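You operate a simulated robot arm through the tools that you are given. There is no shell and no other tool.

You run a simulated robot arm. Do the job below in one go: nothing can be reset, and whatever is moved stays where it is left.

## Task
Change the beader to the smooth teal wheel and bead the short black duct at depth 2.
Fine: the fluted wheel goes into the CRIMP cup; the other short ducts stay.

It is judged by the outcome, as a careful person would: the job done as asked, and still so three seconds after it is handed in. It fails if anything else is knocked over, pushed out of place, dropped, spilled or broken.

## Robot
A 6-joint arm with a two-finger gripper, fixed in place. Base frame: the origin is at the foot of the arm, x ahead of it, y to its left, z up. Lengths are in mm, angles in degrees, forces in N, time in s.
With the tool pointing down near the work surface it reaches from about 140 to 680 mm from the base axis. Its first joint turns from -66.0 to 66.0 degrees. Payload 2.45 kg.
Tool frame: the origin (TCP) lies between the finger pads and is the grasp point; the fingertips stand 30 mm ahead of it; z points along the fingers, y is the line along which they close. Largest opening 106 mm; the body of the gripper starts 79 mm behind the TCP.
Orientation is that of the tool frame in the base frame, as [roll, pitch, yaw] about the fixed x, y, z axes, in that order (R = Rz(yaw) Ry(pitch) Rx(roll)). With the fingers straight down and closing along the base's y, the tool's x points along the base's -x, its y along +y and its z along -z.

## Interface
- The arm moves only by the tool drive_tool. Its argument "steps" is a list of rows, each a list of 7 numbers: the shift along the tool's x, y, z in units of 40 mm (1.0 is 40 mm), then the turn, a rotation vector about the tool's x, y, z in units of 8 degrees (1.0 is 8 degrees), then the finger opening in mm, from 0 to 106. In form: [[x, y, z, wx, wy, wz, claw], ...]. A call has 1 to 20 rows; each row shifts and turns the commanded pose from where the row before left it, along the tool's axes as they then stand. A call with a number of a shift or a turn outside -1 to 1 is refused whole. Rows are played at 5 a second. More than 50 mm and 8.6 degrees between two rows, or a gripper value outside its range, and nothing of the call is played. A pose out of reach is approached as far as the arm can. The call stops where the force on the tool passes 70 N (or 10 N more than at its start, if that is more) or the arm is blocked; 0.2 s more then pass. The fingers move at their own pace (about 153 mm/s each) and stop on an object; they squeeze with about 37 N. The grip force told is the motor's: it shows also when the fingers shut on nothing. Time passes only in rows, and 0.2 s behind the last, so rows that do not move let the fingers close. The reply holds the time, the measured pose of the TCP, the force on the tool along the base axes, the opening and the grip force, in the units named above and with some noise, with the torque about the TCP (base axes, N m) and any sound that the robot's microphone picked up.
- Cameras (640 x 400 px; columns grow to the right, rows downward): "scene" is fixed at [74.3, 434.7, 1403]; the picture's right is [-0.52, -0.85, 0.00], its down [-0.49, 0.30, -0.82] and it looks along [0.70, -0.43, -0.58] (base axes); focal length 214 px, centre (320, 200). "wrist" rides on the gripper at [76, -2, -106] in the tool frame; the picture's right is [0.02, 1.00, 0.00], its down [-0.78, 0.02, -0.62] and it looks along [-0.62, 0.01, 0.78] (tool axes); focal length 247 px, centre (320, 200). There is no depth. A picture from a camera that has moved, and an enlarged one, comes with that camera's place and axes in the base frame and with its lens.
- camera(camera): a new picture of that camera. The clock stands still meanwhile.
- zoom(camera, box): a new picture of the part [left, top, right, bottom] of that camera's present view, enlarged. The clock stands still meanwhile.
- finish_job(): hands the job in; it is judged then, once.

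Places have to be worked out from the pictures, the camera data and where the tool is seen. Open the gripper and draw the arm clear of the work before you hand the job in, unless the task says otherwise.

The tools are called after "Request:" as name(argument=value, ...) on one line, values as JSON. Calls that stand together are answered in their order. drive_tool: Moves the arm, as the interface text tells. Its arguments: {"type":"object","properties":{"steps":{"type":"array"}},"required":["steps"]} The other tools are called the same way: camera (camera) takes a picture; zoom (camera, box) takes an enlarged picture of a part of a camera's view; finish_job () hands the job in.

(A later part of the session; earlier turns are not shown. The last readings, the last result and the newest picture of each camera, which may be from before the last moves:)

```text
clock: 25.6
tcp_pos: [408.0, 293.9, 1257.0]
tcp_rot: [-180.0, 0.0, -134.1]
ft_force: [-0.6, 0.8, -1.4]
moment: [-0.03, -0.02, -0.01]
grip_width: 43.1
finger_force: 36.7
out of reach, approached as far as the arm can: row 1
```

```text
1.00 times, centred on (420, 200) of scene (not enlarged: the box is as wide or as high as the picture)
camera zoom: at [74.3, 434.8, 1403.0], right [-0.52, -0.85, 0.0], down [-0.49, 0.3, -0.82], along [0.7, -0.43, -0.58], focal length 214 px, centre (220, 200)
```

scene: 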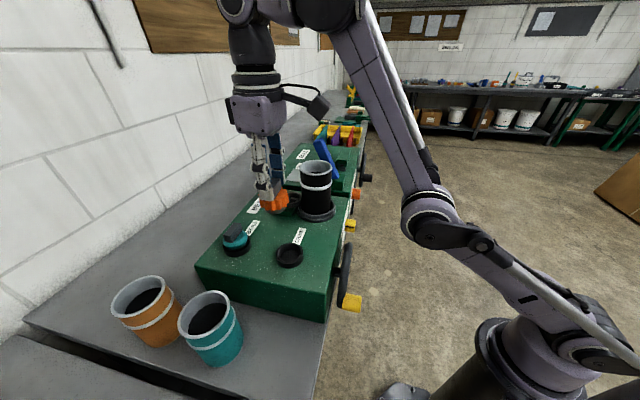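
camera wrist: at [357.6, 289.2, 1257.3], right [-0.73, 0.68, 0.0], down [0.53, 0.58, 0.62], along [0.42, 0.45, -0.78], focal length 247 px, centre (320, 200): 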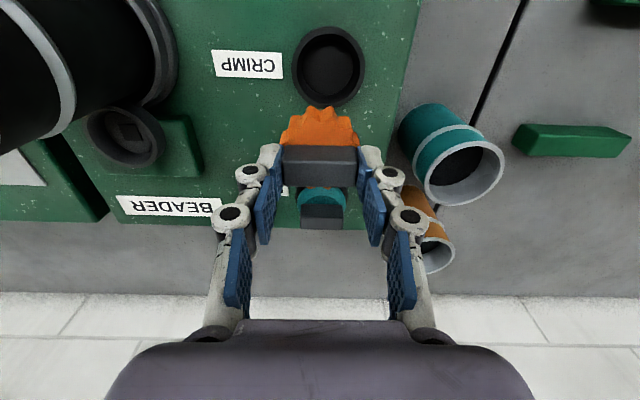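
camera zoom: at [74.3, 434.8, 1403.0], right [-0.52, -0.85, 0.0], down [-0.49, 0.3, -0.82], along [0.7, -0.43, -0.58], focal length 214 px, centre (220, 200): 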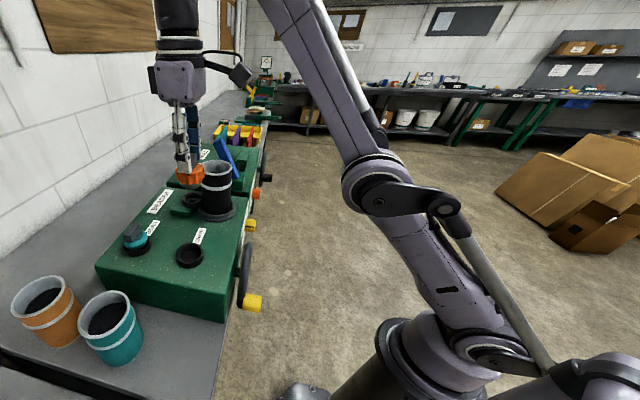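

The arm is almost perfectly straight now. I push once more, then retreat a little inward and look.

Request:
drive_tool(steps=[[-0.74, -0.13, -0.83, 0, 0, 0, 30], [0.3, 0.05, 0.3, 0, 0, 0, 30], [0.3, 0.05, 0.3, 0, 0, 0, 30]])

Request:
zoom(camera="scene", box=[200, 0, 640, 400])

```text
clock: 26.4
tcp_pos: [401.3, 287.1, 1244.1]
tcp_rot: [179.9, -0.1, -134.2]
ft_force: [0.3, -0.1, -1.1]
moment: [-0.03, 0.03, -0.03]
grip_width: 43.0
finger_force: 37.2
out of reach, approached as far as the arm can: row 1, 3
```

```text
1.00 times, centred on (420, 200) of scene (not enlarged: the box is as wide or as high as the picture)
camera zoom: at [74.3, 434.8, 1403.0], right [-0.52, -0.85, 0.0], down [-0.49, 0.3, -0.82], along [0.7, -0.43, -0.58], focal length 214 px, centre (220, 200)
```

zoom: 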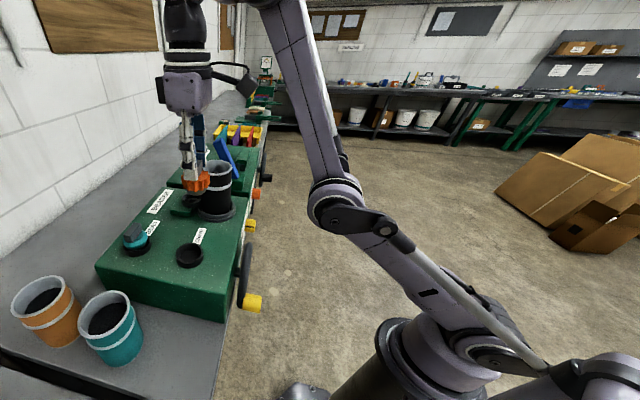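

Still elbow-down. At high elevation near the base only the elbow-up branch is allowed by the wrist limit, so I climb up and inward along the stretch limit toward the start region to force the flip.

Request:
drive_tool(steps=[[0.7, 0.12, -0.7, 0, 0, 0, 30], [0.7, 0.12, -0.7, 0, 0, 0, 30], [0.7, 0.12, -0.6, 0, 0, 0, 30], [0.7, 0.12, -0.5, 0, 0, 0, 30], [0.7, 0.12, -0.3, 0, 0, 0, 30], [0, 0, 0, 0, 0, 0, 30]])

Request:
zoom(camera="scene", box=[200, 0, 640, 400])

```text
clock: 27.8
tcp_pos: [286.6, 201.9, 1355.7]
tcp_rot: [-180.0, 0.0, -134.0]
ft_force: [0.0, 0.2, -0.2]
moment: [0.02, -0.01, 0.03]
grip_width: 43.0
finger_force: 37.3
out of reach, approached as far as the arm can: row 1
```

```text
1.00 times, centred on (420, 200) of scene (not enlarged: the box is as wide or as high as the picture)
camera zoom: at [74.3, 434.7, 1403.0], right [-0.52, -0.85, 0.0], down [-0.49, 0.3, -0.82], along [0.7, -0.43, -0.58], focal length 214 px, centre (220, 200)
```

zoom: 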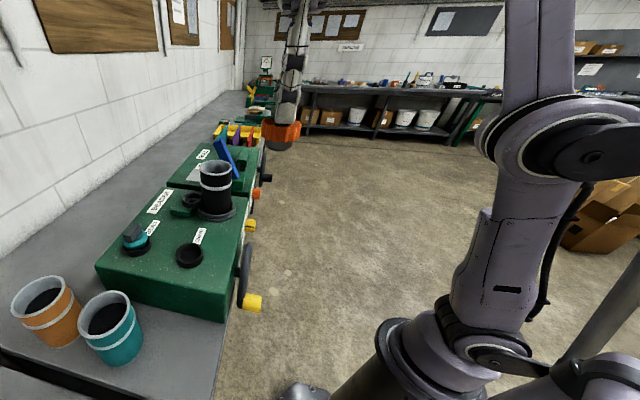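

The elbow is up again. Now I descend here in front of the machine to z≈1180, then move over the CRIMP cup, staying well inside the reach limit.

Request:
drive_tool(steps=[[0, 0, 0.8, 0, 0, 0, 30], [0, 0, 0.9, 0, 0, 0, 30], [0, 0, 0.9, 0, 0, 0, 30], [0, 0, 0.9, 0, 0, 0, 30], [0, 0, 0.9, 0, 0, 0, 30], [-0.7, 0.08, 0, 0, 0, 0, 30], [-0.8, 0.09, 0, 0, 0, 0, 30], [-0.8, 0.09, 0, 0, 0, 0, 30], [-0.8, 0.09, 0, 0, 0, 0, 30], [-0.76, 0.08, 0, 0, 0, 0, 30], [0, 0, 0, 0, 0, 0, 30]])

Request:
zoom(camera="scene", box=[200, 0, 640, 400])

Request:
camera(camera="wrist")

```text
clock: 30.2
tcp_pos: [382.9, 326.6, 1180.7]
tcp_rot: [-180.0, 0.0, -134.1]
ft_force: [-0.3, -0.6, -0.4]
moment: [0.0, -0.02, -0.01]
grip_width: 43.4
finger_force: 37.1
```

```text
1.00 times, centred on (420, 200) of scene (not enlarged: the box is as wide or as high as the picture)
camera zoom: at [74.3, 434.8, 1403.0], right [-0.52, -0.85, 0.0], down [-0.49, 0.3, -0.82], along [0.7, -0.43, -0.58], focal length 214 px, centre (220, 200)
```

zoom: 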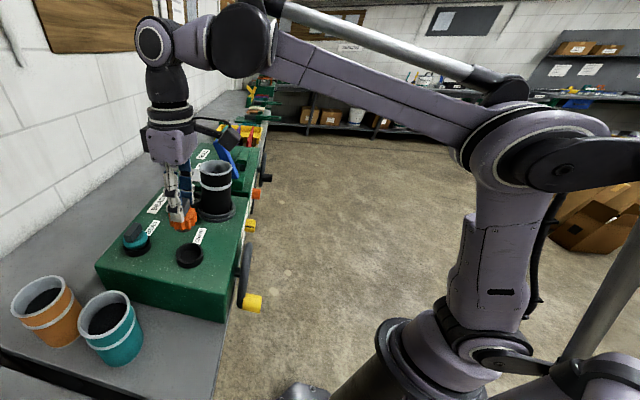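

```text
taken
camera wrist: at [330.8, 271.1, 1286.5], right [-0.73, 0.68, 0.0], down [0.53, 0.57, 0.62], along [0.42, 0.46, -0.78], focal length 247 px, centre (320, 200)
```

wrist: 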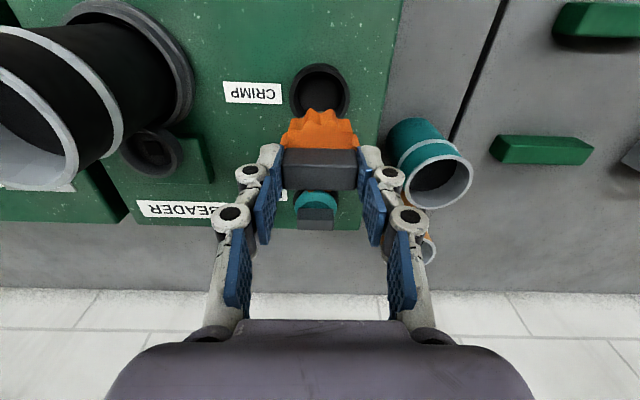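

Elbow is up and the wheel is above the CRIMP cup. I zoom in to compare the cup's centre with the tool axis.

Request:
zoom(camera="wrist", box=[270, 50, 370, 130])

Request:
zoom(camera="scene", box=[235, 160, 335, 280])

```text
5.00 times, centred on (320, 90) of wrist
camera zoom: at [330.8, 271.1, 1286.5], right [-0.73, 0.68, 0.0], down [0.53, 0.57, 0.62], along [0.42, 0.46, -0.78], focal length 1235 px, centre (320, 750)
```

zoom: 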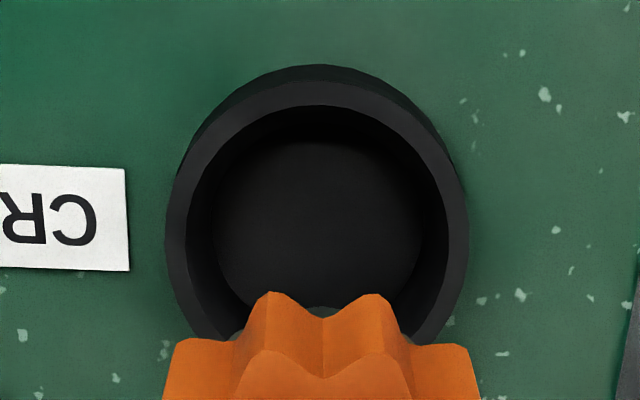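

```text
3.33 times, centred on (285, 220) of scene
camera zoom: at [74.3, 434.8, 1403.0], right [-0.52, -0.85, 0.0], down [-0.49, 0.3, -0.82], along [0.7, -0.43, -0.58], focal length 715 px, centre (437, 133)
```

zoom: 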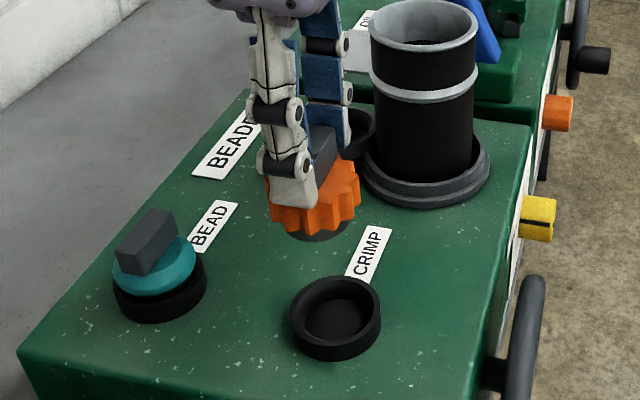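

The cup is within about 1–2 mm of the tool axis. I check how the wheel sits relative to the tool axis in the grip.

Request:
zoom(camera="wrist", box=[250, 90, 400, 220])

Request:
zoom(camera="scene", box=[255, 160, 305, 220])

```text
3.08 times, centred on (325, 155) of wrist
camera zoom: at [330.8, 271.1, 1286.5], right [-0.73, 0.68, 0.0], down [0.53, 0.57, 0.62], along [0.42, 0.46, -0.78], focal length 760 px, centre (305, 338)
```

zoom: 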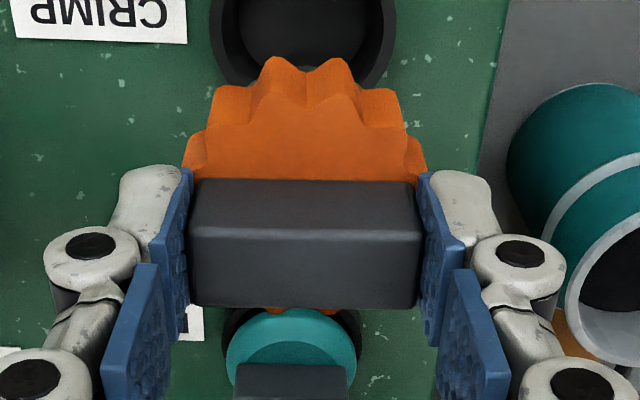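

```text
6.67 times, centred on (280, 190) of scene
camera zoom: at [74.3, 434.8, 1403.0], right [-0.52, -0.85, 0.0], down [-0.49, 0.3, -0.82], along [0.7, -0.43, -0.58], focal length 1430 px, centre (587, 267)
```

zoom: 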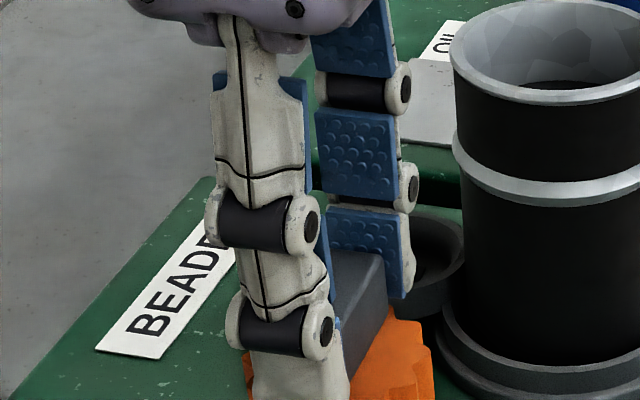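

In the grip the wheel's axis lies about 3 mm forward of the tool axis. I shift the tool back by about 4 mm to compensate and descend to z≈1118, then look again.

Request:
drive_tool(steps=[[0.1, -0.02, 0.5, 0, 0, 0, 30], [0, 0, 0.5, 0, 0, 0, 30], [0, 0, 0.5, 0, 0, 0, 30], [0, 0, 0, 0, 0, 0, 30]])

Request:
zoom(camera="wrist", box=[250, 60, 390, 200])

Request:
zoom(camera="scene", box=[255, 200, 325, 270])

```text
clock: 31.2
tcp_pos: [380.9, 323.1, 1121.6]
tcp_rot: [-180.0, 0.0, -134.1]
ft_force: [0.0, -0.1, -0.6]
moment: [0.0, 0.02, 0.02]
grip_width: 43.0
finger_force: 37.2
```

```text
2.86 times, centred on (320, 130) of wrist
camera zoom: at [330.3, 267.1, 1227.2], right [-0.73, 0.68, 0.0], down [0.53, 0.57, 0.62], along [0.42, 0.46, -0.78], focal length 706 px, centre (320, 400)
```

zoom: 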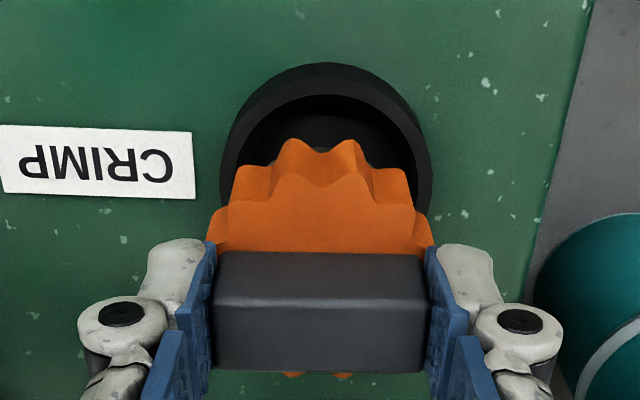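

```text
5.71 times, centred on (290, 235) of scene
camera zoom: at [74.3, 434.8, 1403.0], right [-0.52, -0.85, 0.0], down [-0.49, 0.3, -0.82], along [0.7, -0.43, -0.58], focal length 1226 px, centre (491, 0)
```

zoom: 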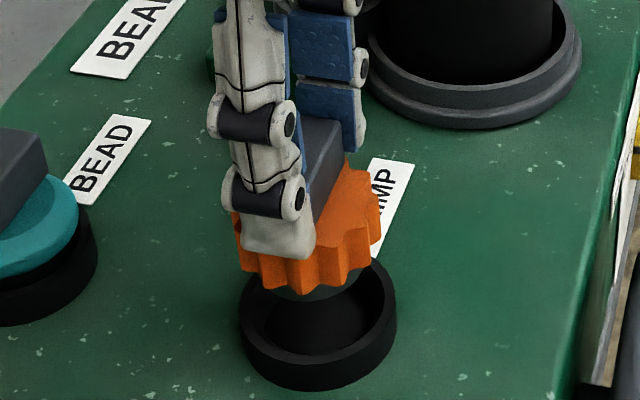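

I zoom in further to measure the offset between the held wheel and the cup rim.

Request:
zoom(camera="scene", box=[270, 225, 310, 272])

Request:
zoom(camera="wrist", box=[285, 75, 355, 145])

```text
8.51 times, centred on (290, 248) of scene
camera zoom: at [74.3, 434.8, 1403.0], right [-0.52, -0.85, 0.0], down [-0.49, 0.3, -0.82], along [0.7, -0.43, -0.58], focal length 1825 px, centre (575, -213)
```

zoom: 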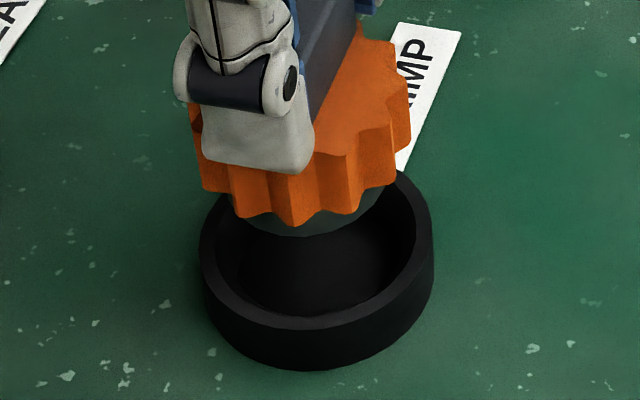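

```text
5.71 times, centred on (320, 110) of wrist
camera zoom: at [330.3, 267.1, 1227.2], right [-0.73, 0.68, 0.0], down [0.53, 0.57, 0.62], along [0.42, 0.46, -0.78], focal length 1411 px, centre (320, 714)
```

zoom: 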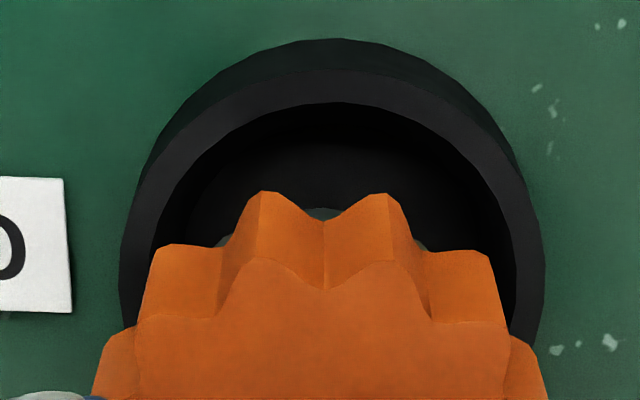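

The cup is ~1.4 mm to the +y side of the wheel along the closing line and aligned otherwise. I shift by that and lower in small steps.

Request:
drive_tool(steps=[[0, 0.035, 0, 0, 0, 0, 30], [0, 0, 0.12, 0, 0, 0, 30], [0, 0, 0.12, 0, 0, 0, 30], [0, 0, 0.12, 0, 0, 0, 30], [0, 0, 0.1, 0, 0, 0, 30], [0, 0, 0, 0, 0, 0, 30]])

Request:
zoom(camera="scene", box=[270, 225, 310, 272])

Request:
zoom(camera="wrist", box=[285, 75, 355, 145])

```text
clock: 32.6
tcp_pos: [382.3, 323.6, 1104.5]
tcp_rot: [-179.9, 0.0, -134.1]
ft_force: [-0.7, -0.6, -0.5]
moment: [0.01, 0.02, 0.0]
grip_width: 43.2
finger_force: 36.4
```

```text
8.51 times, centred on (290, 248) of scene
camera zoom: at [74.3, 434.8, 1403.0], right [-0.52, -0.85, 0.0], down [-0.49, 0.3, -0.82], along [0.7, -0.43, -0.58], focal length 1825 px, centre (575, -213)
```

zoom: 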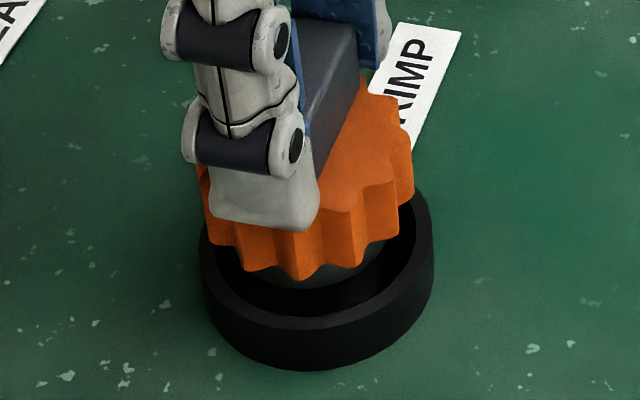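

```text
5.71 times, centred on (320, 110) of wrist
camera zoom: at [328.8, 268.1, 1210.0], right [-0.73, 0.68, 0.0], down [0.53, 0.57, 0.62], along [0.42, 0.46, -0.78], focal length 1411 px, centre (320, 714)
```

zoom: 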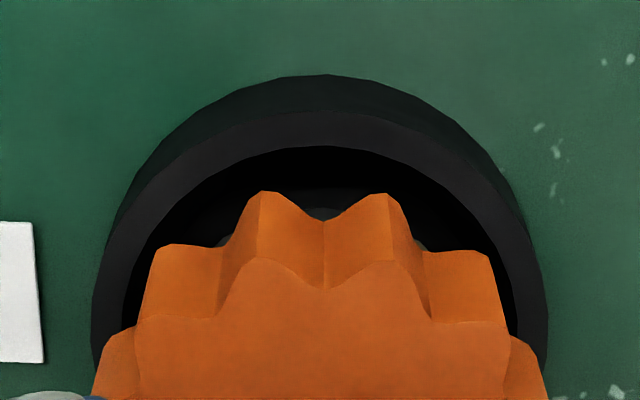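

The hub is centred over the cup opening within about half a millimetre. I continue down in small steps.

Request:
drive_tool(steps=[[-0.012, -0.008, 0.06, 0, 0, 0, 30], [0, 0, 0.06, 0, 0, 0, 30], [0, 0, 0.06, 0, 0, 0, 30], [0, 0, 0.06, 0, 0, 0, 30], [0, 0, 0, 0, 0, 0, 30]])

Request:
zoom(camera="scene", box=[270, 225, 310, 272])

```text
clock: 33.8
tcp_pos: [382.4, 324.6, 1094.2]
tcp_rot: [180.0, 0.0, -134.1]
ft_force: [0.1, -0.5, -0.9]
moment: [0.01, 0.02, -0.01]
grip_width: 43.1
finger_force: 37.2
```

```text
8.51 times, centred on (290, 248) of scene
camera zoom: at [74.3, 434.8, 1403.0], right [-0.52, -0.85, 0.0], down [-0.49, 0.3, -0.82], along [0.7, -0.43, -0.58], focal length 1825 px, centre (575, -213)
```

zoom: 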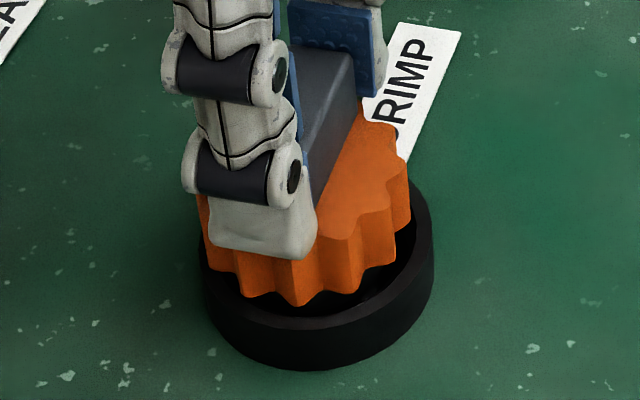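

The flutes are entering the cup without any contact force. I continue down in 2 mm steps until it seats.

Request:
drive_tool(steps=[[0, 0, 0.05, 0, 0, 0, 30], [0, 0, 0.05, 0, 0, 0, 30], [0, 0, 0, 0, 0, 0, 30]])

Request:
zoom(camera="scene", box=[270, 225, 310, 272])

Request:
zoom(camera="wrist", box=[285, 75, 355, 145])

```text
clock: 34.6
tcp_pos: [382.5, 325.2, 1091.7]
tcp_rot: [179.9, 0.3, -134.1]
ft_force: [2.9, 3.3, 28.9]
moment: [0.36, -0.3, -0.02]
grip_width: 43.4
finger_force: 36.7
```

```text
8.51 times, centred on (290, 248) of scene
camera zoom: at [74.0, 434.6, 1403.1], right [-0.52, -0.85, 0.0], down [-0.49, 0.3, -0.82], along [0.7, -0.43, -0.58], focal length 1825 px, centre (575, -213)
```

zoom: 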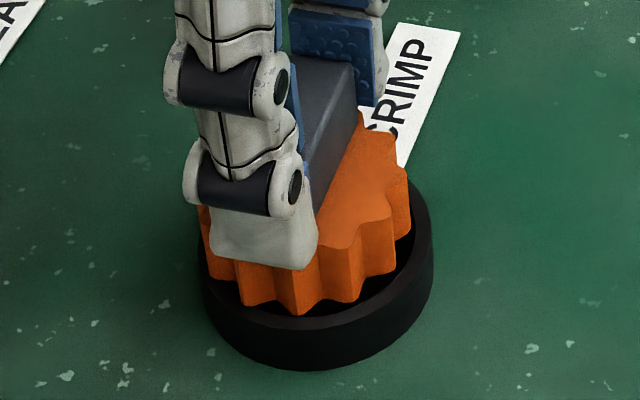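

```text
5.71 times, centred on (320, 110) of wrist
camera zoom: at [329.7, 268.7, 1196.1], right [-0.73, 0.68, 0.0], down [0.53, 0.57, 0.62], along [0.42, 0.46, -0.78], focal length 1411 px, centre (320, 714)
```

zoom: 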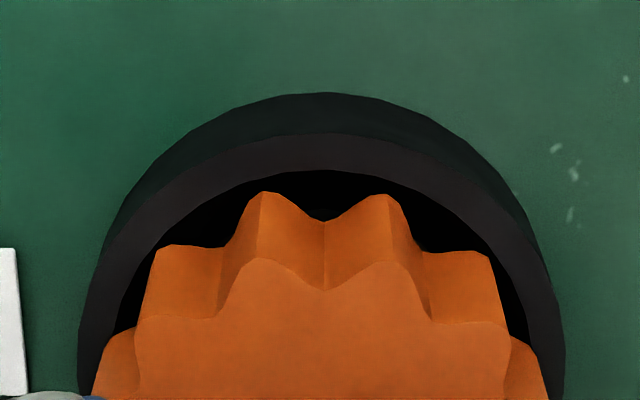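

The wheel seated at TCP z≈1091.7 (29 N contact), the same level as the teal wheel in its cup. I ease off, open the fingers and rise.

Request:
drive_tool(steps=[[0, 0, -0.025, 0, 0, 0, 30], [0, 0, 0, 0, 0, 0, 50], [0, 0, 0, 0, 0, 0, 66], [0, 0, 0, 0, 0, 0, 66], [0, 0, -0.3, 0, 0, 0, 66], [0, 0, -0.7, 0, 0, 0, 66], [0, 0, 0, 0, 0, 0, 66]])

Request:
zoom(camera="scene", box=[210, 170, 330, 280])

Request:
camera(camera="wrist")

```text
clock: 36.2
tcp_pos: [380.6, 326.3, 1133.3]
tcp_rot: [-180.0, 0.0, -134.2]
ft_force: [0.0, 0.0, -0.2]
moment: [-0.01, 0.0, -0.01]
grip_width: 66.0
finger_force: 0.0
```

```text
3.64 times, centred on (270, 225) of scene
camera zoom: at [74.3, 434.8, 1403.0], right [-0.52, -0.85, 0.0], down [-0.49, 0.3, -0.82], along [0.7, -0.43, -0.58], focal length 780 px, centre (502, 109)
```

zoom: 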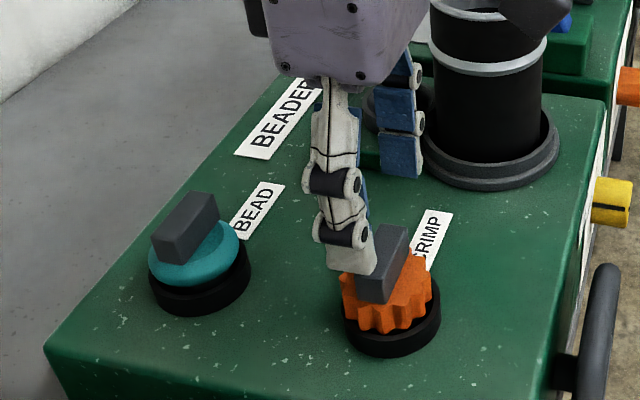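

```text
taken
camera wrist: at [329.5, 269.7, 1237.6], right [-0.73, 0.68, 0.0], down [0.53, 0.57, 0.62], along [0.42, 0.46, -0.78], focal length 247 px, centre (320, 200)
```

wrist: 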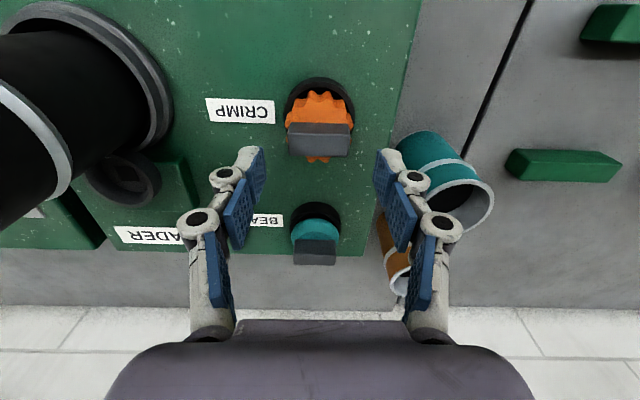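

The fluted wheel sits in the CRIMP cup. Next I go for the teal wheel: because of the reach limit I will approach it horizontally from the front with the fingers straddling its tab, so I first move to about 70 mm in front of it.

Request:
drive_tool(steps=[[-0.75, -0.04, 0, 0, 0, 0, 70], [-0.75, -0.04, 0, 0, 0, 0, 70], [0, 0, 0.3, 0, 0, 0, 70], [0, 0, 0, 0, 0, 0, 70]])

Request:
camera(camera="wrist")

Request:
zoom(camera="wrist", box=[270, 150, 370, 240])

```text
clock: 37.2
tcp_pos: [424.5, 367.3, 1120.5]
tcp_rot: [-180.0, 0.1, -134.1]
ft_force: [-0.6, 0.7, 0.5]
moment: [0.03, 0.03, 0.0]
grip_width: 69.8
finger_force: 0.1
```

```text
taken
camera wrist: at [372.2, 311.1, 1226.0], right [-0.73, 0.68, 0.0], down [0.53, 0.57, 0.62], along [0.42, 0.46, -0.78], focal length 247 px, centre (320, 200)
```

wrist: 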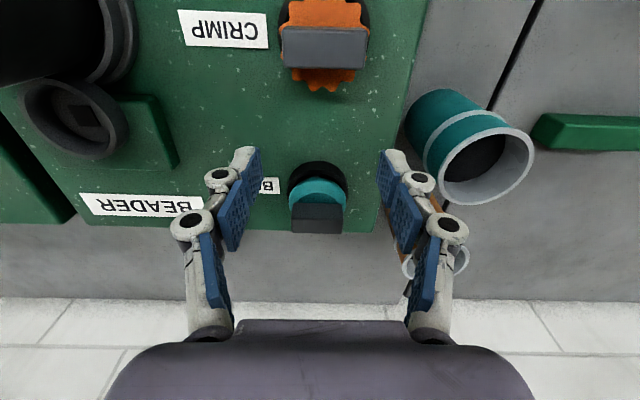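

```text
4.44 times, centred on (320, 195) of wrist
camera zoom: at [372.2, 311.1, 1226.0], right [-0.73, 0.68, 0.0], down [0.53, 0.57, 0.62], along [0.42, 0.46, -0.78], focal length 1098 px, centre (320, 222)
```

zoom: 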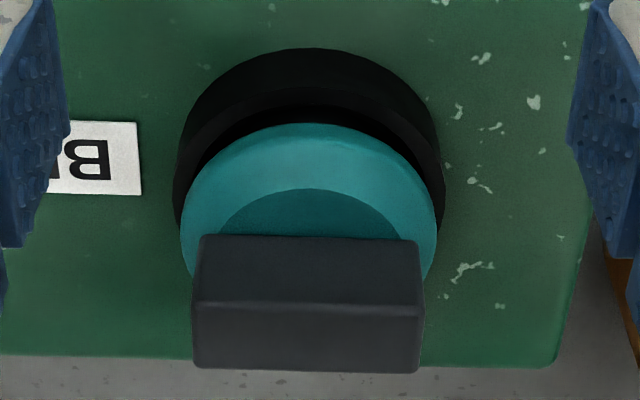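

The tab sits 71 mm ahead at z≈1077, 2.6 mm to the side. I shift, descend to z≈1092 and advance horizontally with the fingers straddling the tab.

Request:
drive_tool(steps=[[0, -0.065, 0.35, 0, 0, 0, 70], [0, 0, 0.36, 0, 0, 0, 70], [-0.55, 0, 0, 0, 0, 0, 70], [-0.55, 0, 0, 0, 0, 0, 70], [-0.5, 0, 0, 0, 0, 0, 70], [0, 0, 0, 0, 0, 0, 70]])

Request:
camera(camera="wrist")

Request:
zoom(camera="wrist", box=[260, 100, 380, 220])

Request:
zoom(camera="scene", box=[205, 180, 285, 260])

```text
clock: 38.6
tcp_pos: [472.1, 410.0, 1089.0]
tcp_rot: [-179.9, 0.1, -134.0]
ft_force: [0.0, 0.2, -0.3]
moment: [0.02, 0.01, -0.05]
grip_width: 69.9
finger_force: 0.0
```

```text
taken
camera wrist: at [420.1, 353.3, 1194.6], right [-0.73, 0.68, 0.0], down [0.53, 0.57, 0.62], along [0.42, 0.46, -0.78], focal length 247 px, centre (320, 200)
```

wrist: 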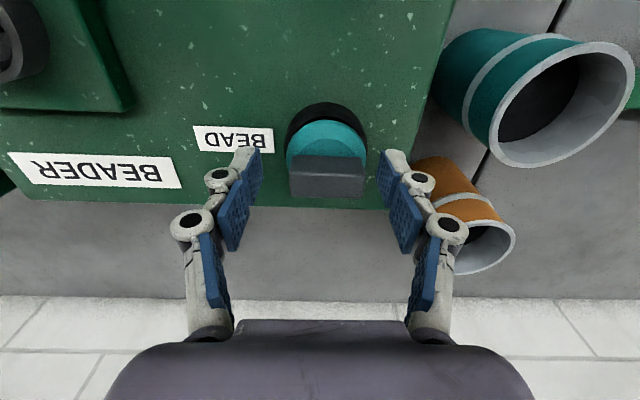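

```text
3.33 times, centred on (320, 160) of wrist
camera zoom: at [420.1, 353.3, 1194.6], right [-0.73, 0.68, 0.0], down [0.53, 0.57, 0.62], along [0.42, 0.46, -0.78], focal length 823 px, centre (320, 333)
```

zoom: 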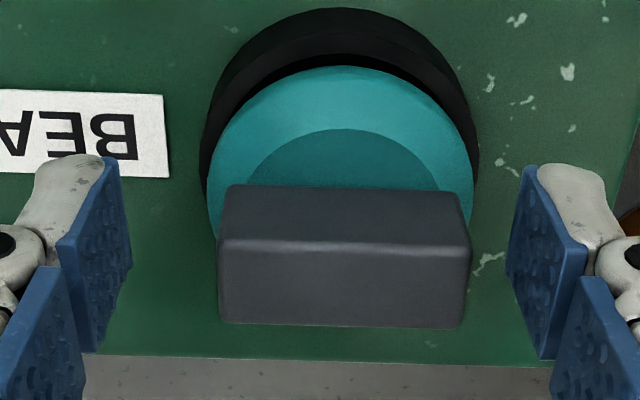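

```text
5.00 times, centred on (245, 220) of scene
camera zoom: at [74.3, 434.8, 1403.0], right [-0.52, -0.85, 0.0], down [-0.49, 0.3, -0.82], along [0.7, -0.43, -0.58], focal length 1072 px, centre (695, 100)
```

zoom: 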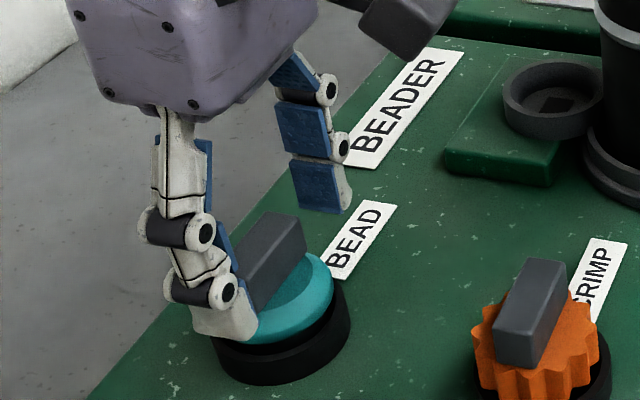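

The tab is still 6.7 mm ahead and 3.7 mm to the side. I correct, raise 2 mm and check again before closing.

Request:
drive_tool(steps=[[-0.155, 0.09, -0.05, 0, 0, 0, 70], [0, 0, 0, 0, 0, 0, 70]])

Request:
zoom(camera="wrist", box=[260, 100, 380, 220])

Request:
zoom(camera="scene", box=[205, 180, 285, 260])

```text
clock: 39.2
tcp_pos: [474.4, 417.8, 1092.0]
tcp_rot: [-180.0, 0.0, -134.1]
ft_force: [-0.3, -0.3, 0.4]
moment: [-0.05, 0.01, -0.02]
grip_width: 70.4
finger_force: 0.0
```

```text
3.33 times, centred on (320, 160) of wrist
camera zoom: at [422.0, 360.5, 1197.3], right [-0.73, 0.68, 0.0], down [0.53, 0.57, 0.62], along [0.42, 0.46, -0.78], focal length 823 px, centre (320, 333)
```

zoom: 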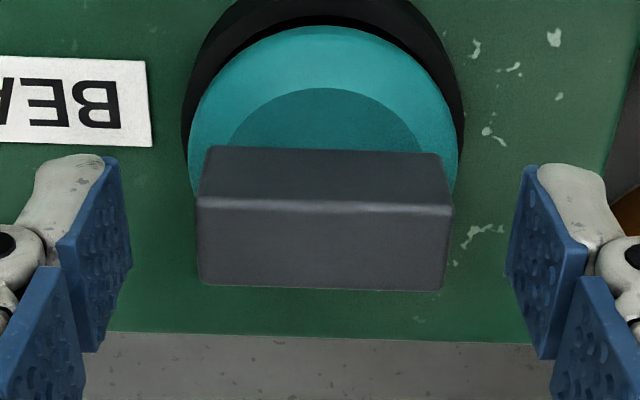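

```text
5.00 times, centred on (245, 220) of scene
camera zoom: at [74.3, 434.8, 1403.0], right [-0.52, -0.85, 0.0], down [-0.49, 0.3, -0.82], along [0.7, -0.43, -0.58], focal length 1072 px, centre (695, 100)
```

zoom: 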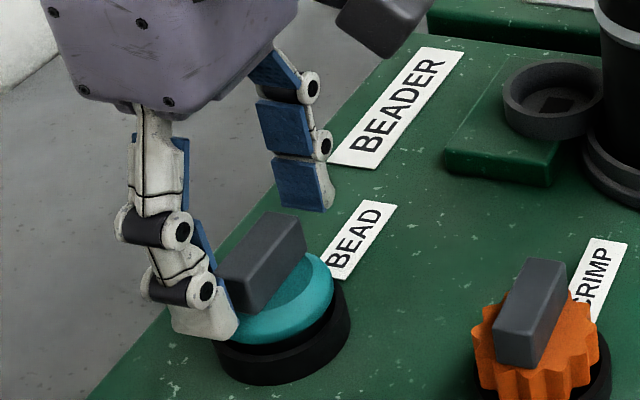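

The tab is now centred in the grip (within 1 mm). I close the fingers on it.

Request:
drive_tool(steps=[[0, 0, 0, 0, 0, 0, 52], [0, 0, 0, 0, 0, 0, 46], [0, 0, 0, 0, 0, 0, 40], [0, 0, 0, 0, 0, 0, 30], [0, 0, 0, 0, 0, 0, 30]])

Request:
zoom(camera="scene", box=[205, 180, 285, 260])

```text
clock: 40.4
tcp_pos: [475.3, 416.5, 1091.5]
tcp_rot: [179.9, 0.0, -134.0]
ft_force: [0.8, 0.9, 3.5]
moment: [0.02, 0.03, -0.01]
grip_width: 43.2
finger_force: 37.0
```

```text
5.00 times, centred on (245, 220) of scene
camera zoom: at [74.3, 434.7, 1403.0], right [-0.52, -0.85, 0.0], down [-0.49, 0.3, -0.82], along [0.7, -0.43, -0.58], focal length 1072 px, centre (695, 100)
```

zoom: 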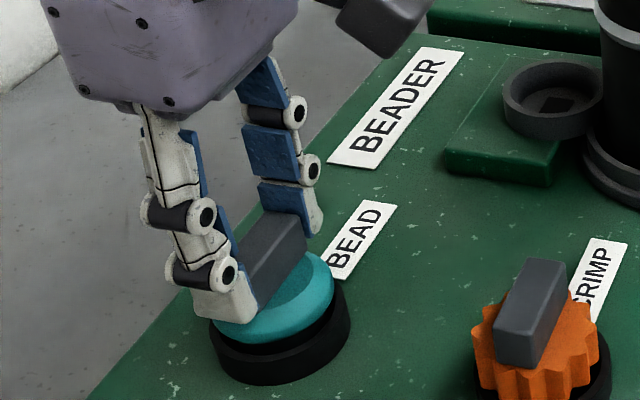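

The teal wheel's tab is held (43.2 mm, 37 N). I lift it gently, drawing slightly inward as it rises to stay inside the reach limit.

Request:
drive_tool(steps=[[0, 0, -0.12, 0, 0, 0, 30], [0, 0, -0.12, 0, 0, 0, 30], [0.08, 0, -0.12, 0, 0, 0, 30], [0.2, 0, -0.15, 0, 0, 0, 30], [0.4, 0, -0.2, 0, 0, 0, 30], [0, 0, 0, 0, 0, 0, 30]])

Request:
zoom(camera="scene", box=[205, 150, 345, 270])

```text
clock: 41.8
tcp_pos: [449.3, 394.4, 1120.3]
tcp_rot: [-180.0, -0.1, -134.1]
ft_force: [-0.7, 0.6, -1.4]
moment: [0.02, 0.01, -0.01]
grip_width: 43.0
finger_force: 36.5
out of reach, approached as far as the arm can: row 1, 3
```

```text
3.33 times, centred on (275, 210) of scene
camera zoom: at [74.3, 434.8, 1403.0], right [-0.52, -0.85, 0.0], down [-0.49, 0.3, -0.82], along [0.7, -0.43, -0.58], focal length 715 px, centre (470, 167)
```

zoom: 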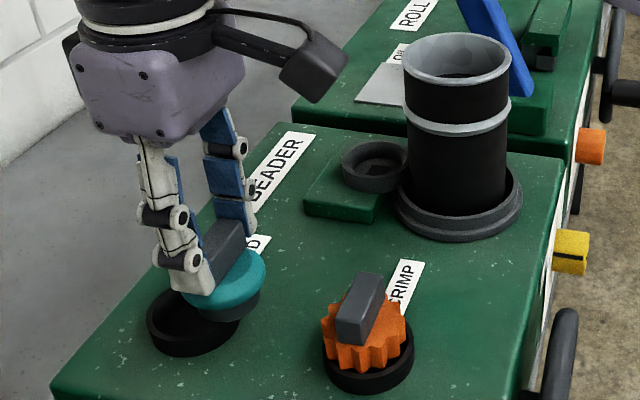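

The teal wheel is out of its cup and held. Two rows brushed the reach limit, so I check the elbow posture.

Request:
zoom(camera="scene", box=[200, 0, 640, 400])

```text
1.00 times, centred on (420, 200) of scene (not enlarged: the box is as wide or as high as the picture)
camera zoom: at [74.3, 434.8, 1403.0], right [-0.52, -0.85, 0.0], down [-0.49, 0.3, -0.82], along [0.7, -0.43, -0.58], focal length 214 px, centre (220, 200)
```

zoom: 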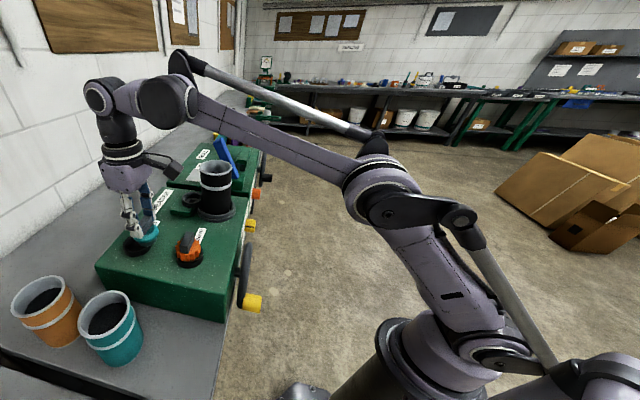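

Elbow still up. I carry the teal wheel to a point about 85 mm on the CRIMP side of the spindle socket, rising to z≈1140.

Request:
drive_tool(steps=[[0.2, -0.5, -0.2, 0, 0, 0, 30], [0.27, -0.61, -0.15, 0, 0, 0, 30], [0.27, -0.61, -0.15, 0, 0, 0, 30], [0.26, -0.61, 0, 0, 0, 0, 30], [0, 0, 0, 0, 0, 0, 30]])

Request:
camera(camera="wrist")

Request:
zoom(camera="wrist", box=[150, 50, 390, 210])

Request:
zoom(camera="scene", box=[240, 140, 350, 240])

```text
clock: 43.0
tcp_pos: [489.6, 302.3, 1135.9]
tcp_rot: [180.0, 0.1, -134.1]
ft_force: [1.3, -0.5, -1.3]
moment: [0.0, -0.01, 0.02]
grip_width: 42.9
finger_force: 37.0
```

```text
taken
camera wrist: at [437.9, 246.0, 1241.7], right [-0.73, 0.68, 0.0], down [0.53, 0.57, 0.62], along [0.42, 0.46, -0.78], focal length 247 px, centre (320, 200)
```

wrist: 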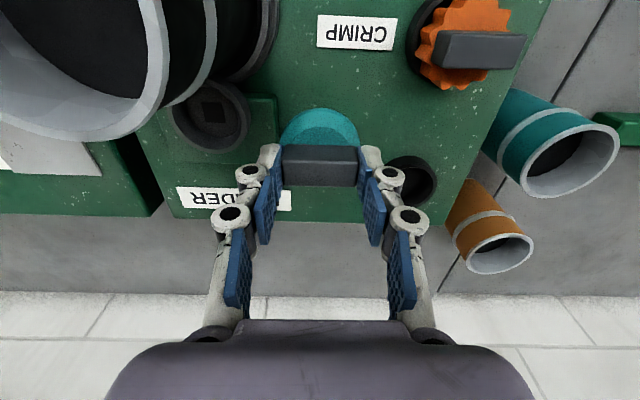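

```text
2.50 times, centred on (270, 130) of wrist
camera zoom: at [437.9, 246.0, 1241.7], right [-0.73, 0.68, 0.0], down [0.53, 0.57, 0.62], along [0.42, 0.46, -0.78], focal length 617 px, centre (445, 375)
```

zoom: 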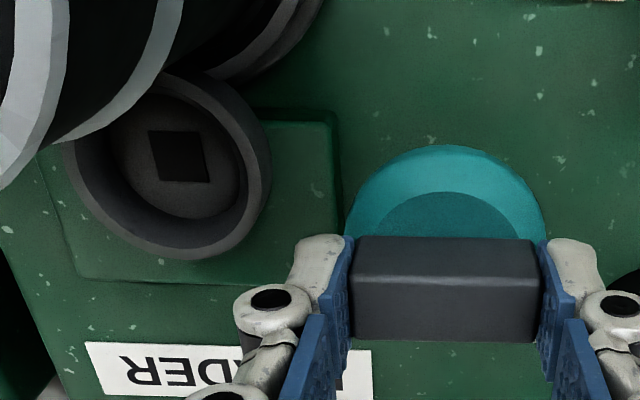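

```text
4.00 times, centred on (295, 190) of scene
camera zoom: at [74.3, 434.7, 1403.0], right [-0.52, -0.85, 0.0], down [-0.49, 0.3, -0.82], along [0.7, -0.43, -0.58], focal length 858 px, centre (420, 240)
```

zoom: 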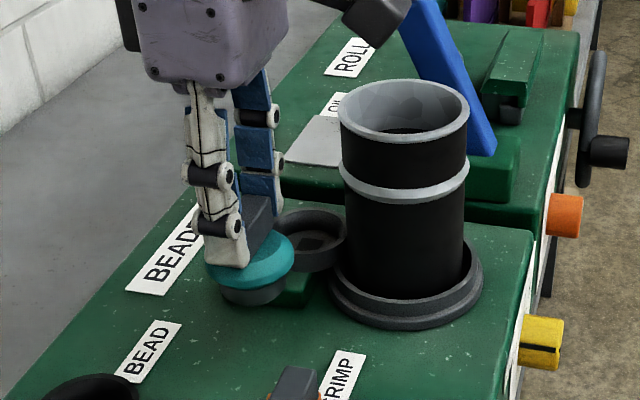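

The socket with its square recess is clearly visible, aligned with the tool axes. Based on where the fluted wheel was gripped and the teal wheel's slightly different offset in the fingers, the TCP should go to about [548.6,240.9]; I approach along the machine biased 3 mm away from the duct.

Request:
drive_tool(steps=[[0, -0.5, -0.08, 0, 0, 0, 30], [0, -0.55, 0, 0, 0, 0, 30], [0, -0.55, 0, 0, 0, 0, 30], [0, -0.5, 0, 0, 0, 0, 30], [0, 0, 0, 0, 0, 0, 30]])

Request:
zoom(camera="scene", box=[275, 145, 335, 215])

Request:
zoom(camera="scene", box=[285, 175, 315, 210])

Request:
camera(camera="wrist")

```text
clock: 44.2
tcp_pos: [548.8, 242.5, 1139.2]
tcp_rot: [180.0, 0.0, -134.0]
ft_force: [0.4, -0.4, -1.2]
moment: [-0.01, -0.01, -0.02]
grip_width: 43.2
finger_force: 37.1
```

```text
5.71 times, centred on (305, 180) of scene
camera zoom: at [74.4, 434.7, 1403.0], right [-0.52, -0.85, 0.0], down [-0.49, 0.3, -0.82], along [0.7, -0.43, -0.58], focal length 1226 px, centre (406, 314)
```

zoom: 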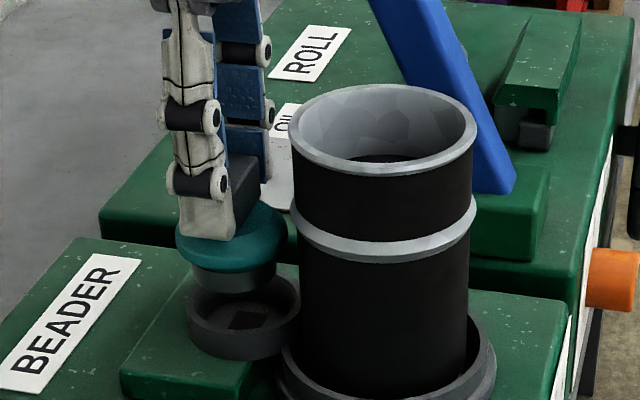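

```text
11.43 times, centred on (300, 192) of scene
camera zoom: at [74.4, 434.7, 1403.0], right [-0.52, -0.85, 0.0], down [-0.49, 0.3, -0.82], along [0.7, -0.43, -0.58], focal length 2451 px, centre (549, 286)
```

zoom: 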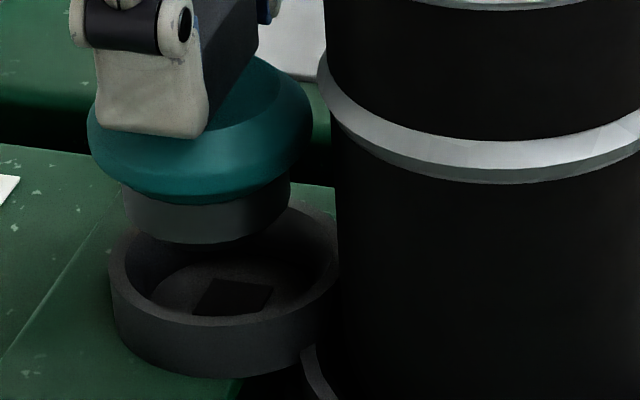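

```text
taken
camera wrist: at [497.0, 186.1, 1244.4], right [-0.73, 0.68, 0.0], down [0.53, 0.57, 0.62], along [0.42, 0.46, -0.78], focal length 247 px, centre (320, 200)
```

wrist: 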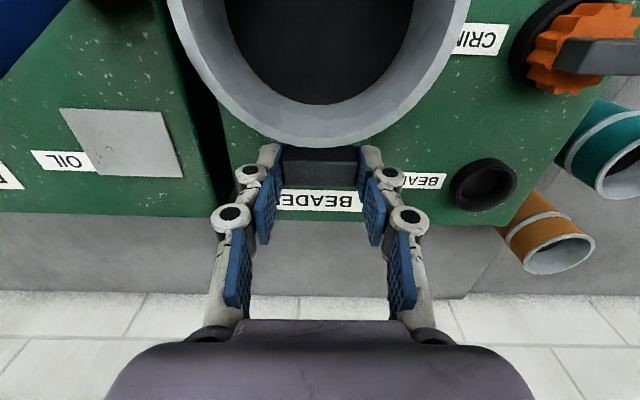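

Comparing hub and socket in the scene picture, the wheel is still ~3.5 mm too far from the duct (the bias I kept). I correct by 3.5 mm and lower to just above the socket rim.

Request:
drive_tool(steps=[[0.0875, 0, 0, 0, 0, 0, 30], [0, 0, 0.12, 0, 0, 0, 30], [0, 0, 0.12, 0, 0, 0, 30], [0, 0, 0, 0, 0, 0, 30]])

Request:
zoom(camera="scene", box=[285, 175, 315, 210])

Request:
zoom(camera="scene", box=[288, 186, 312, 210])

```text
clock: 45.2
tcp_pos: [546.2, 238.6, 1131.0]
tcp_rot: [-179.9, 0.0, -134.2]
ft_force: [1.1, 0.2, -1.2]
moment: [-0.01, -0.01, 0.02]
grip_width: 43.1
finger_force: 37.2
```

```text
11.43 times, centred on (300, 192) of scene
camera zoom: at [74.3, 434.8, 1403.0], right [-0.52, -0.85, 0.0], down [-0.49, 0.3, -0.82], along [0.7, -0.43, -0.58], focal length 2451 px, centre (549, 286)
```

zoom: 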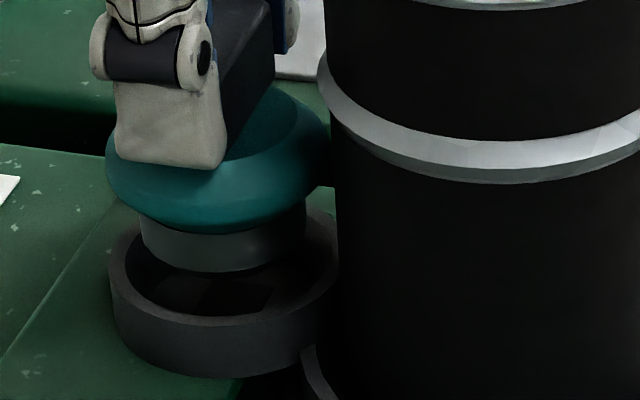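

```text
16.00 times, centred on (300, 198) of scene
camera zoom: at [74.3, 434.8, 1403.0], right [-0.52, -0.85, 0.0], down [-0.49, 0.3, -0.82], along [0.7, -0.43, -0.58], focal length 3432 px, centre (640, 232)
```

zoom: 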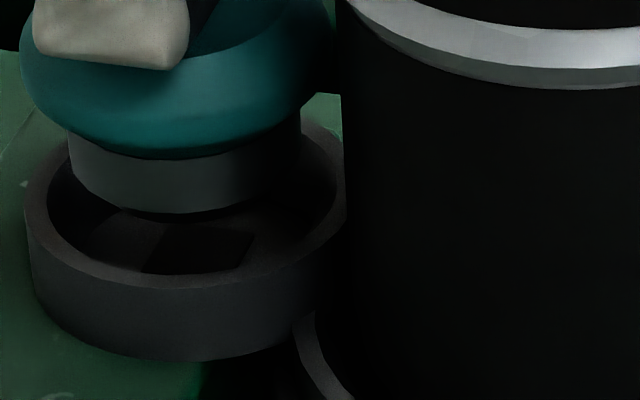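

Hub and socket now line up within about half a millimetre in the picture. I lower in small steps, watching the force.

Request:
drive_tool(steps=[[0, 0, 0.06, 0, 0, 0, 30], [0, 0, 0.06, 0, 0, 0, 30], [0, 0, 0.06, 0, 0, 0, 30], [0, 0, 0.06, 0, 0, 0, 30], [0, 0, 0, 0, 0, 0, 30]])

Request:
zoom(camera="scene", box=[288, 186, 312, 210])

```text
clock: 46.4
tcp_pos: [547.2, 239.4, 1122.6]
tcp_rot: [180.0, 0.1, -134.1]
ft_force: [0.7, 0.5, -0.9]
moment: [0.0, 0.0, 0.01]
grip_width: 43.0
finger_force: 37.2
```

```text
16.00 times, centred on (300, 198) of scene
camera zoom: at [74.3, 434.8, 1403.0], right [-0.52, -0.85, 0.0], down [-0.49, 0.3, -0.82], along [0.7, -0.43, -0.58], focal length 3432 px, centre (640, 232)
```

zoom: 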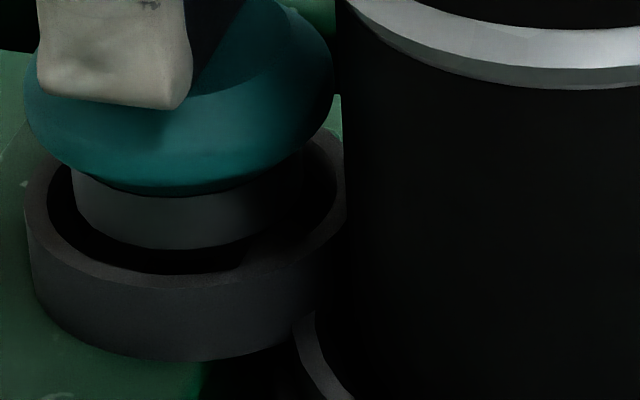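

The hub is entering the socket evenly. I continue down in small steps.

Request:
drive_tool(steps=[[0.01, 0, 0.06, 0, 0, 0, 30], [0, 0, 0.06, 0, 0, 0, 30], [0, 0, 0.05, 0, 0, 0, 30], [0, 0, 0, 0, 0, 0, 30]])

Request:
zoom(camera="scene", box=[288, 186, 312, 210])

```text
clock: 47.4
tcp_pos: [548.4, 238.4, 1115.5]
tcp_rot: [-180.0, -0.1, -134.1]
ft_force: [-0.1, -0.5, -0.8]
moment: [0.01, 0.0, 0.02]
grip_width: 43.0
finger_force: 37.0
```

```text
16.00 times, centred on (300, 198) of scene
camera zoom: at [74.3, 434.8, 1403.0], right [-0.52, -0.85, 0.0], down [-0.49, 0.3, -0.82], along [0.7, -0.43, -0.58], focal length 3432 px, centre (640, 232)
```

zoom: 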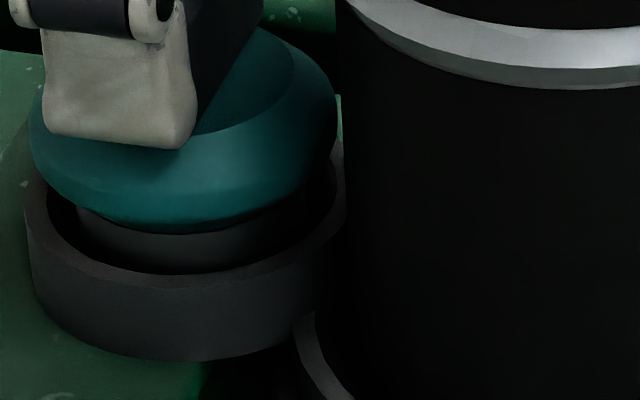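

Still no contact; expected seat is near z≈1111. I continue in 1.5 mm steps.

Request:
drive_tool(steps=[[0, 0, 0.04, 0, 0, 0, 30], [0, 0, 0.04, 0, 0, 0, 30], [0, 0, 0.03, 0, 0, 0, 30], [0, 0, 0, 0, 0, 0, 30]])

Request:
zoom(camera="scene", box=[288, 186, 312, 210])

```text
clock: 48.4
tcp_pos: [547.1, 239.8, 1110.3]
tcp_rot: [-179.9, -0.1, -134.1]
ft_force: [-0.1, 0.6, -1.6]
moment: [0.0, -0.03, 0.03]
grip_width: 43.0
finger_force: 36.8
```

```text
16.00 times, centred on (300, 198) of scene
camera zoom: at [74.3, 434.8, 1403.0], right [-0.52, -0.85, 0.0], down [-0.49, 0.3, -0.82], along [0.7, -0.43, -0.58], focal length 3432 px, centre (640, 232)
```

zoom: 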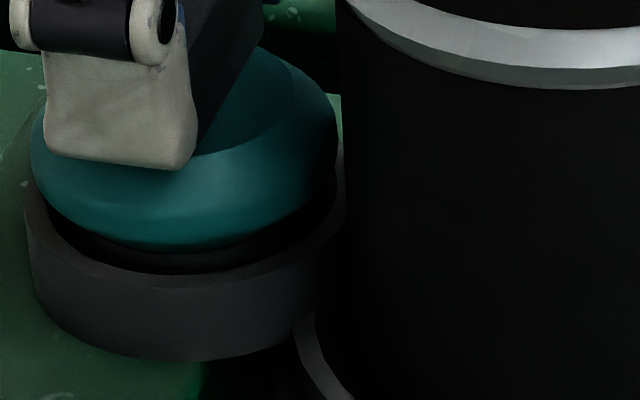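

Request:
drive_tool(steps=[[0, 0, 0.03, 0, 0, 0, 30], [0, 0, 0.03, 0, 0, 0, 30], [0, 0, 0, 0, 0, 0, 30]])

Request:
zoom(camera="scene", box=[288, 186, 312, 210])

```text
clock: 49.2
tcp_pos: [546.8, 239.4, 1109.1]
tcp_rot: [-180.0, 0.2, -134.1]
ft_force: [7.9, 2.3, 23.8]
moment: [0.26, -0.49, 0.03]
grip_width: 43.2
finger_force: 37.4
```

```text
16.00 times, centred on (300, 198) of scene
camera zoom: at [74.1, 434.7, 1403.1], right [-0.52, -0.85, 0.0], down [-0.49, 0.3, -0.82], along [0.7, -0.43, -0.58], focal length 3432 px, centre (640, 232)
```

zoom: 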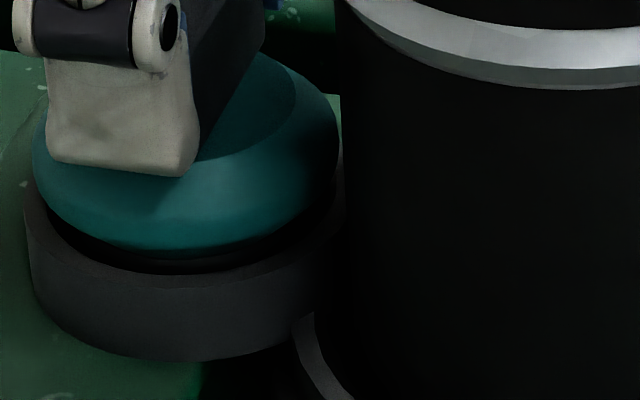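

Contact with ~24 N at z≈1109, matching the seat height seen with the fluted wheel, so the teal wheel is seated. I ease off, open the fingers and rise.

Request:
drive_tool(steps=[[0, 0, -0.03, 0, 0, 0, 30], [0, 0, 0, 0, 0, 0, 50], [0, 0, 0, 0, 0, 0, 70], [0, 0, 0, 0, 0, 0, 70], [0, 0, -0.3, 0, 0, 0, 70], [0, 0, -0.4, 0, 0, 0, 70], [0, 0, 0, 0, 0, 0, 70]])

Request:
zoom(camera="scene", box=[275, 145, 335, 215])

```text
clock: 50.8
tcp_pos: [545.9, 241.4, 1135.5]
tcp_rot: [180.0, -0.1, -134.1]
ft_force: [0.2, 0.0, -0.6]
moment: [0.01, 0.02, -0.01]
grip_width: 70.0
finger_force: 0.0
```

```text
5.71 times, centred on (305, 180) of scene
camera zoom: at [74.3, 434.8, 1403.0], right [-0.52, -0.85, 0.0], down [-0.49, 0.3, -0.82], along [0.7, -0.43, -0.58], focal length 1226 px, centre (406, 314)
```

zoom: 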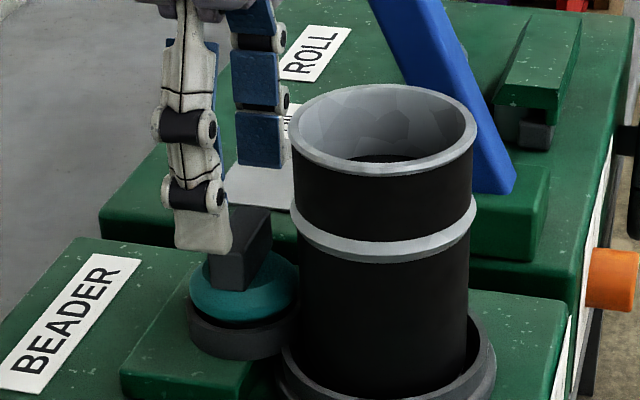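

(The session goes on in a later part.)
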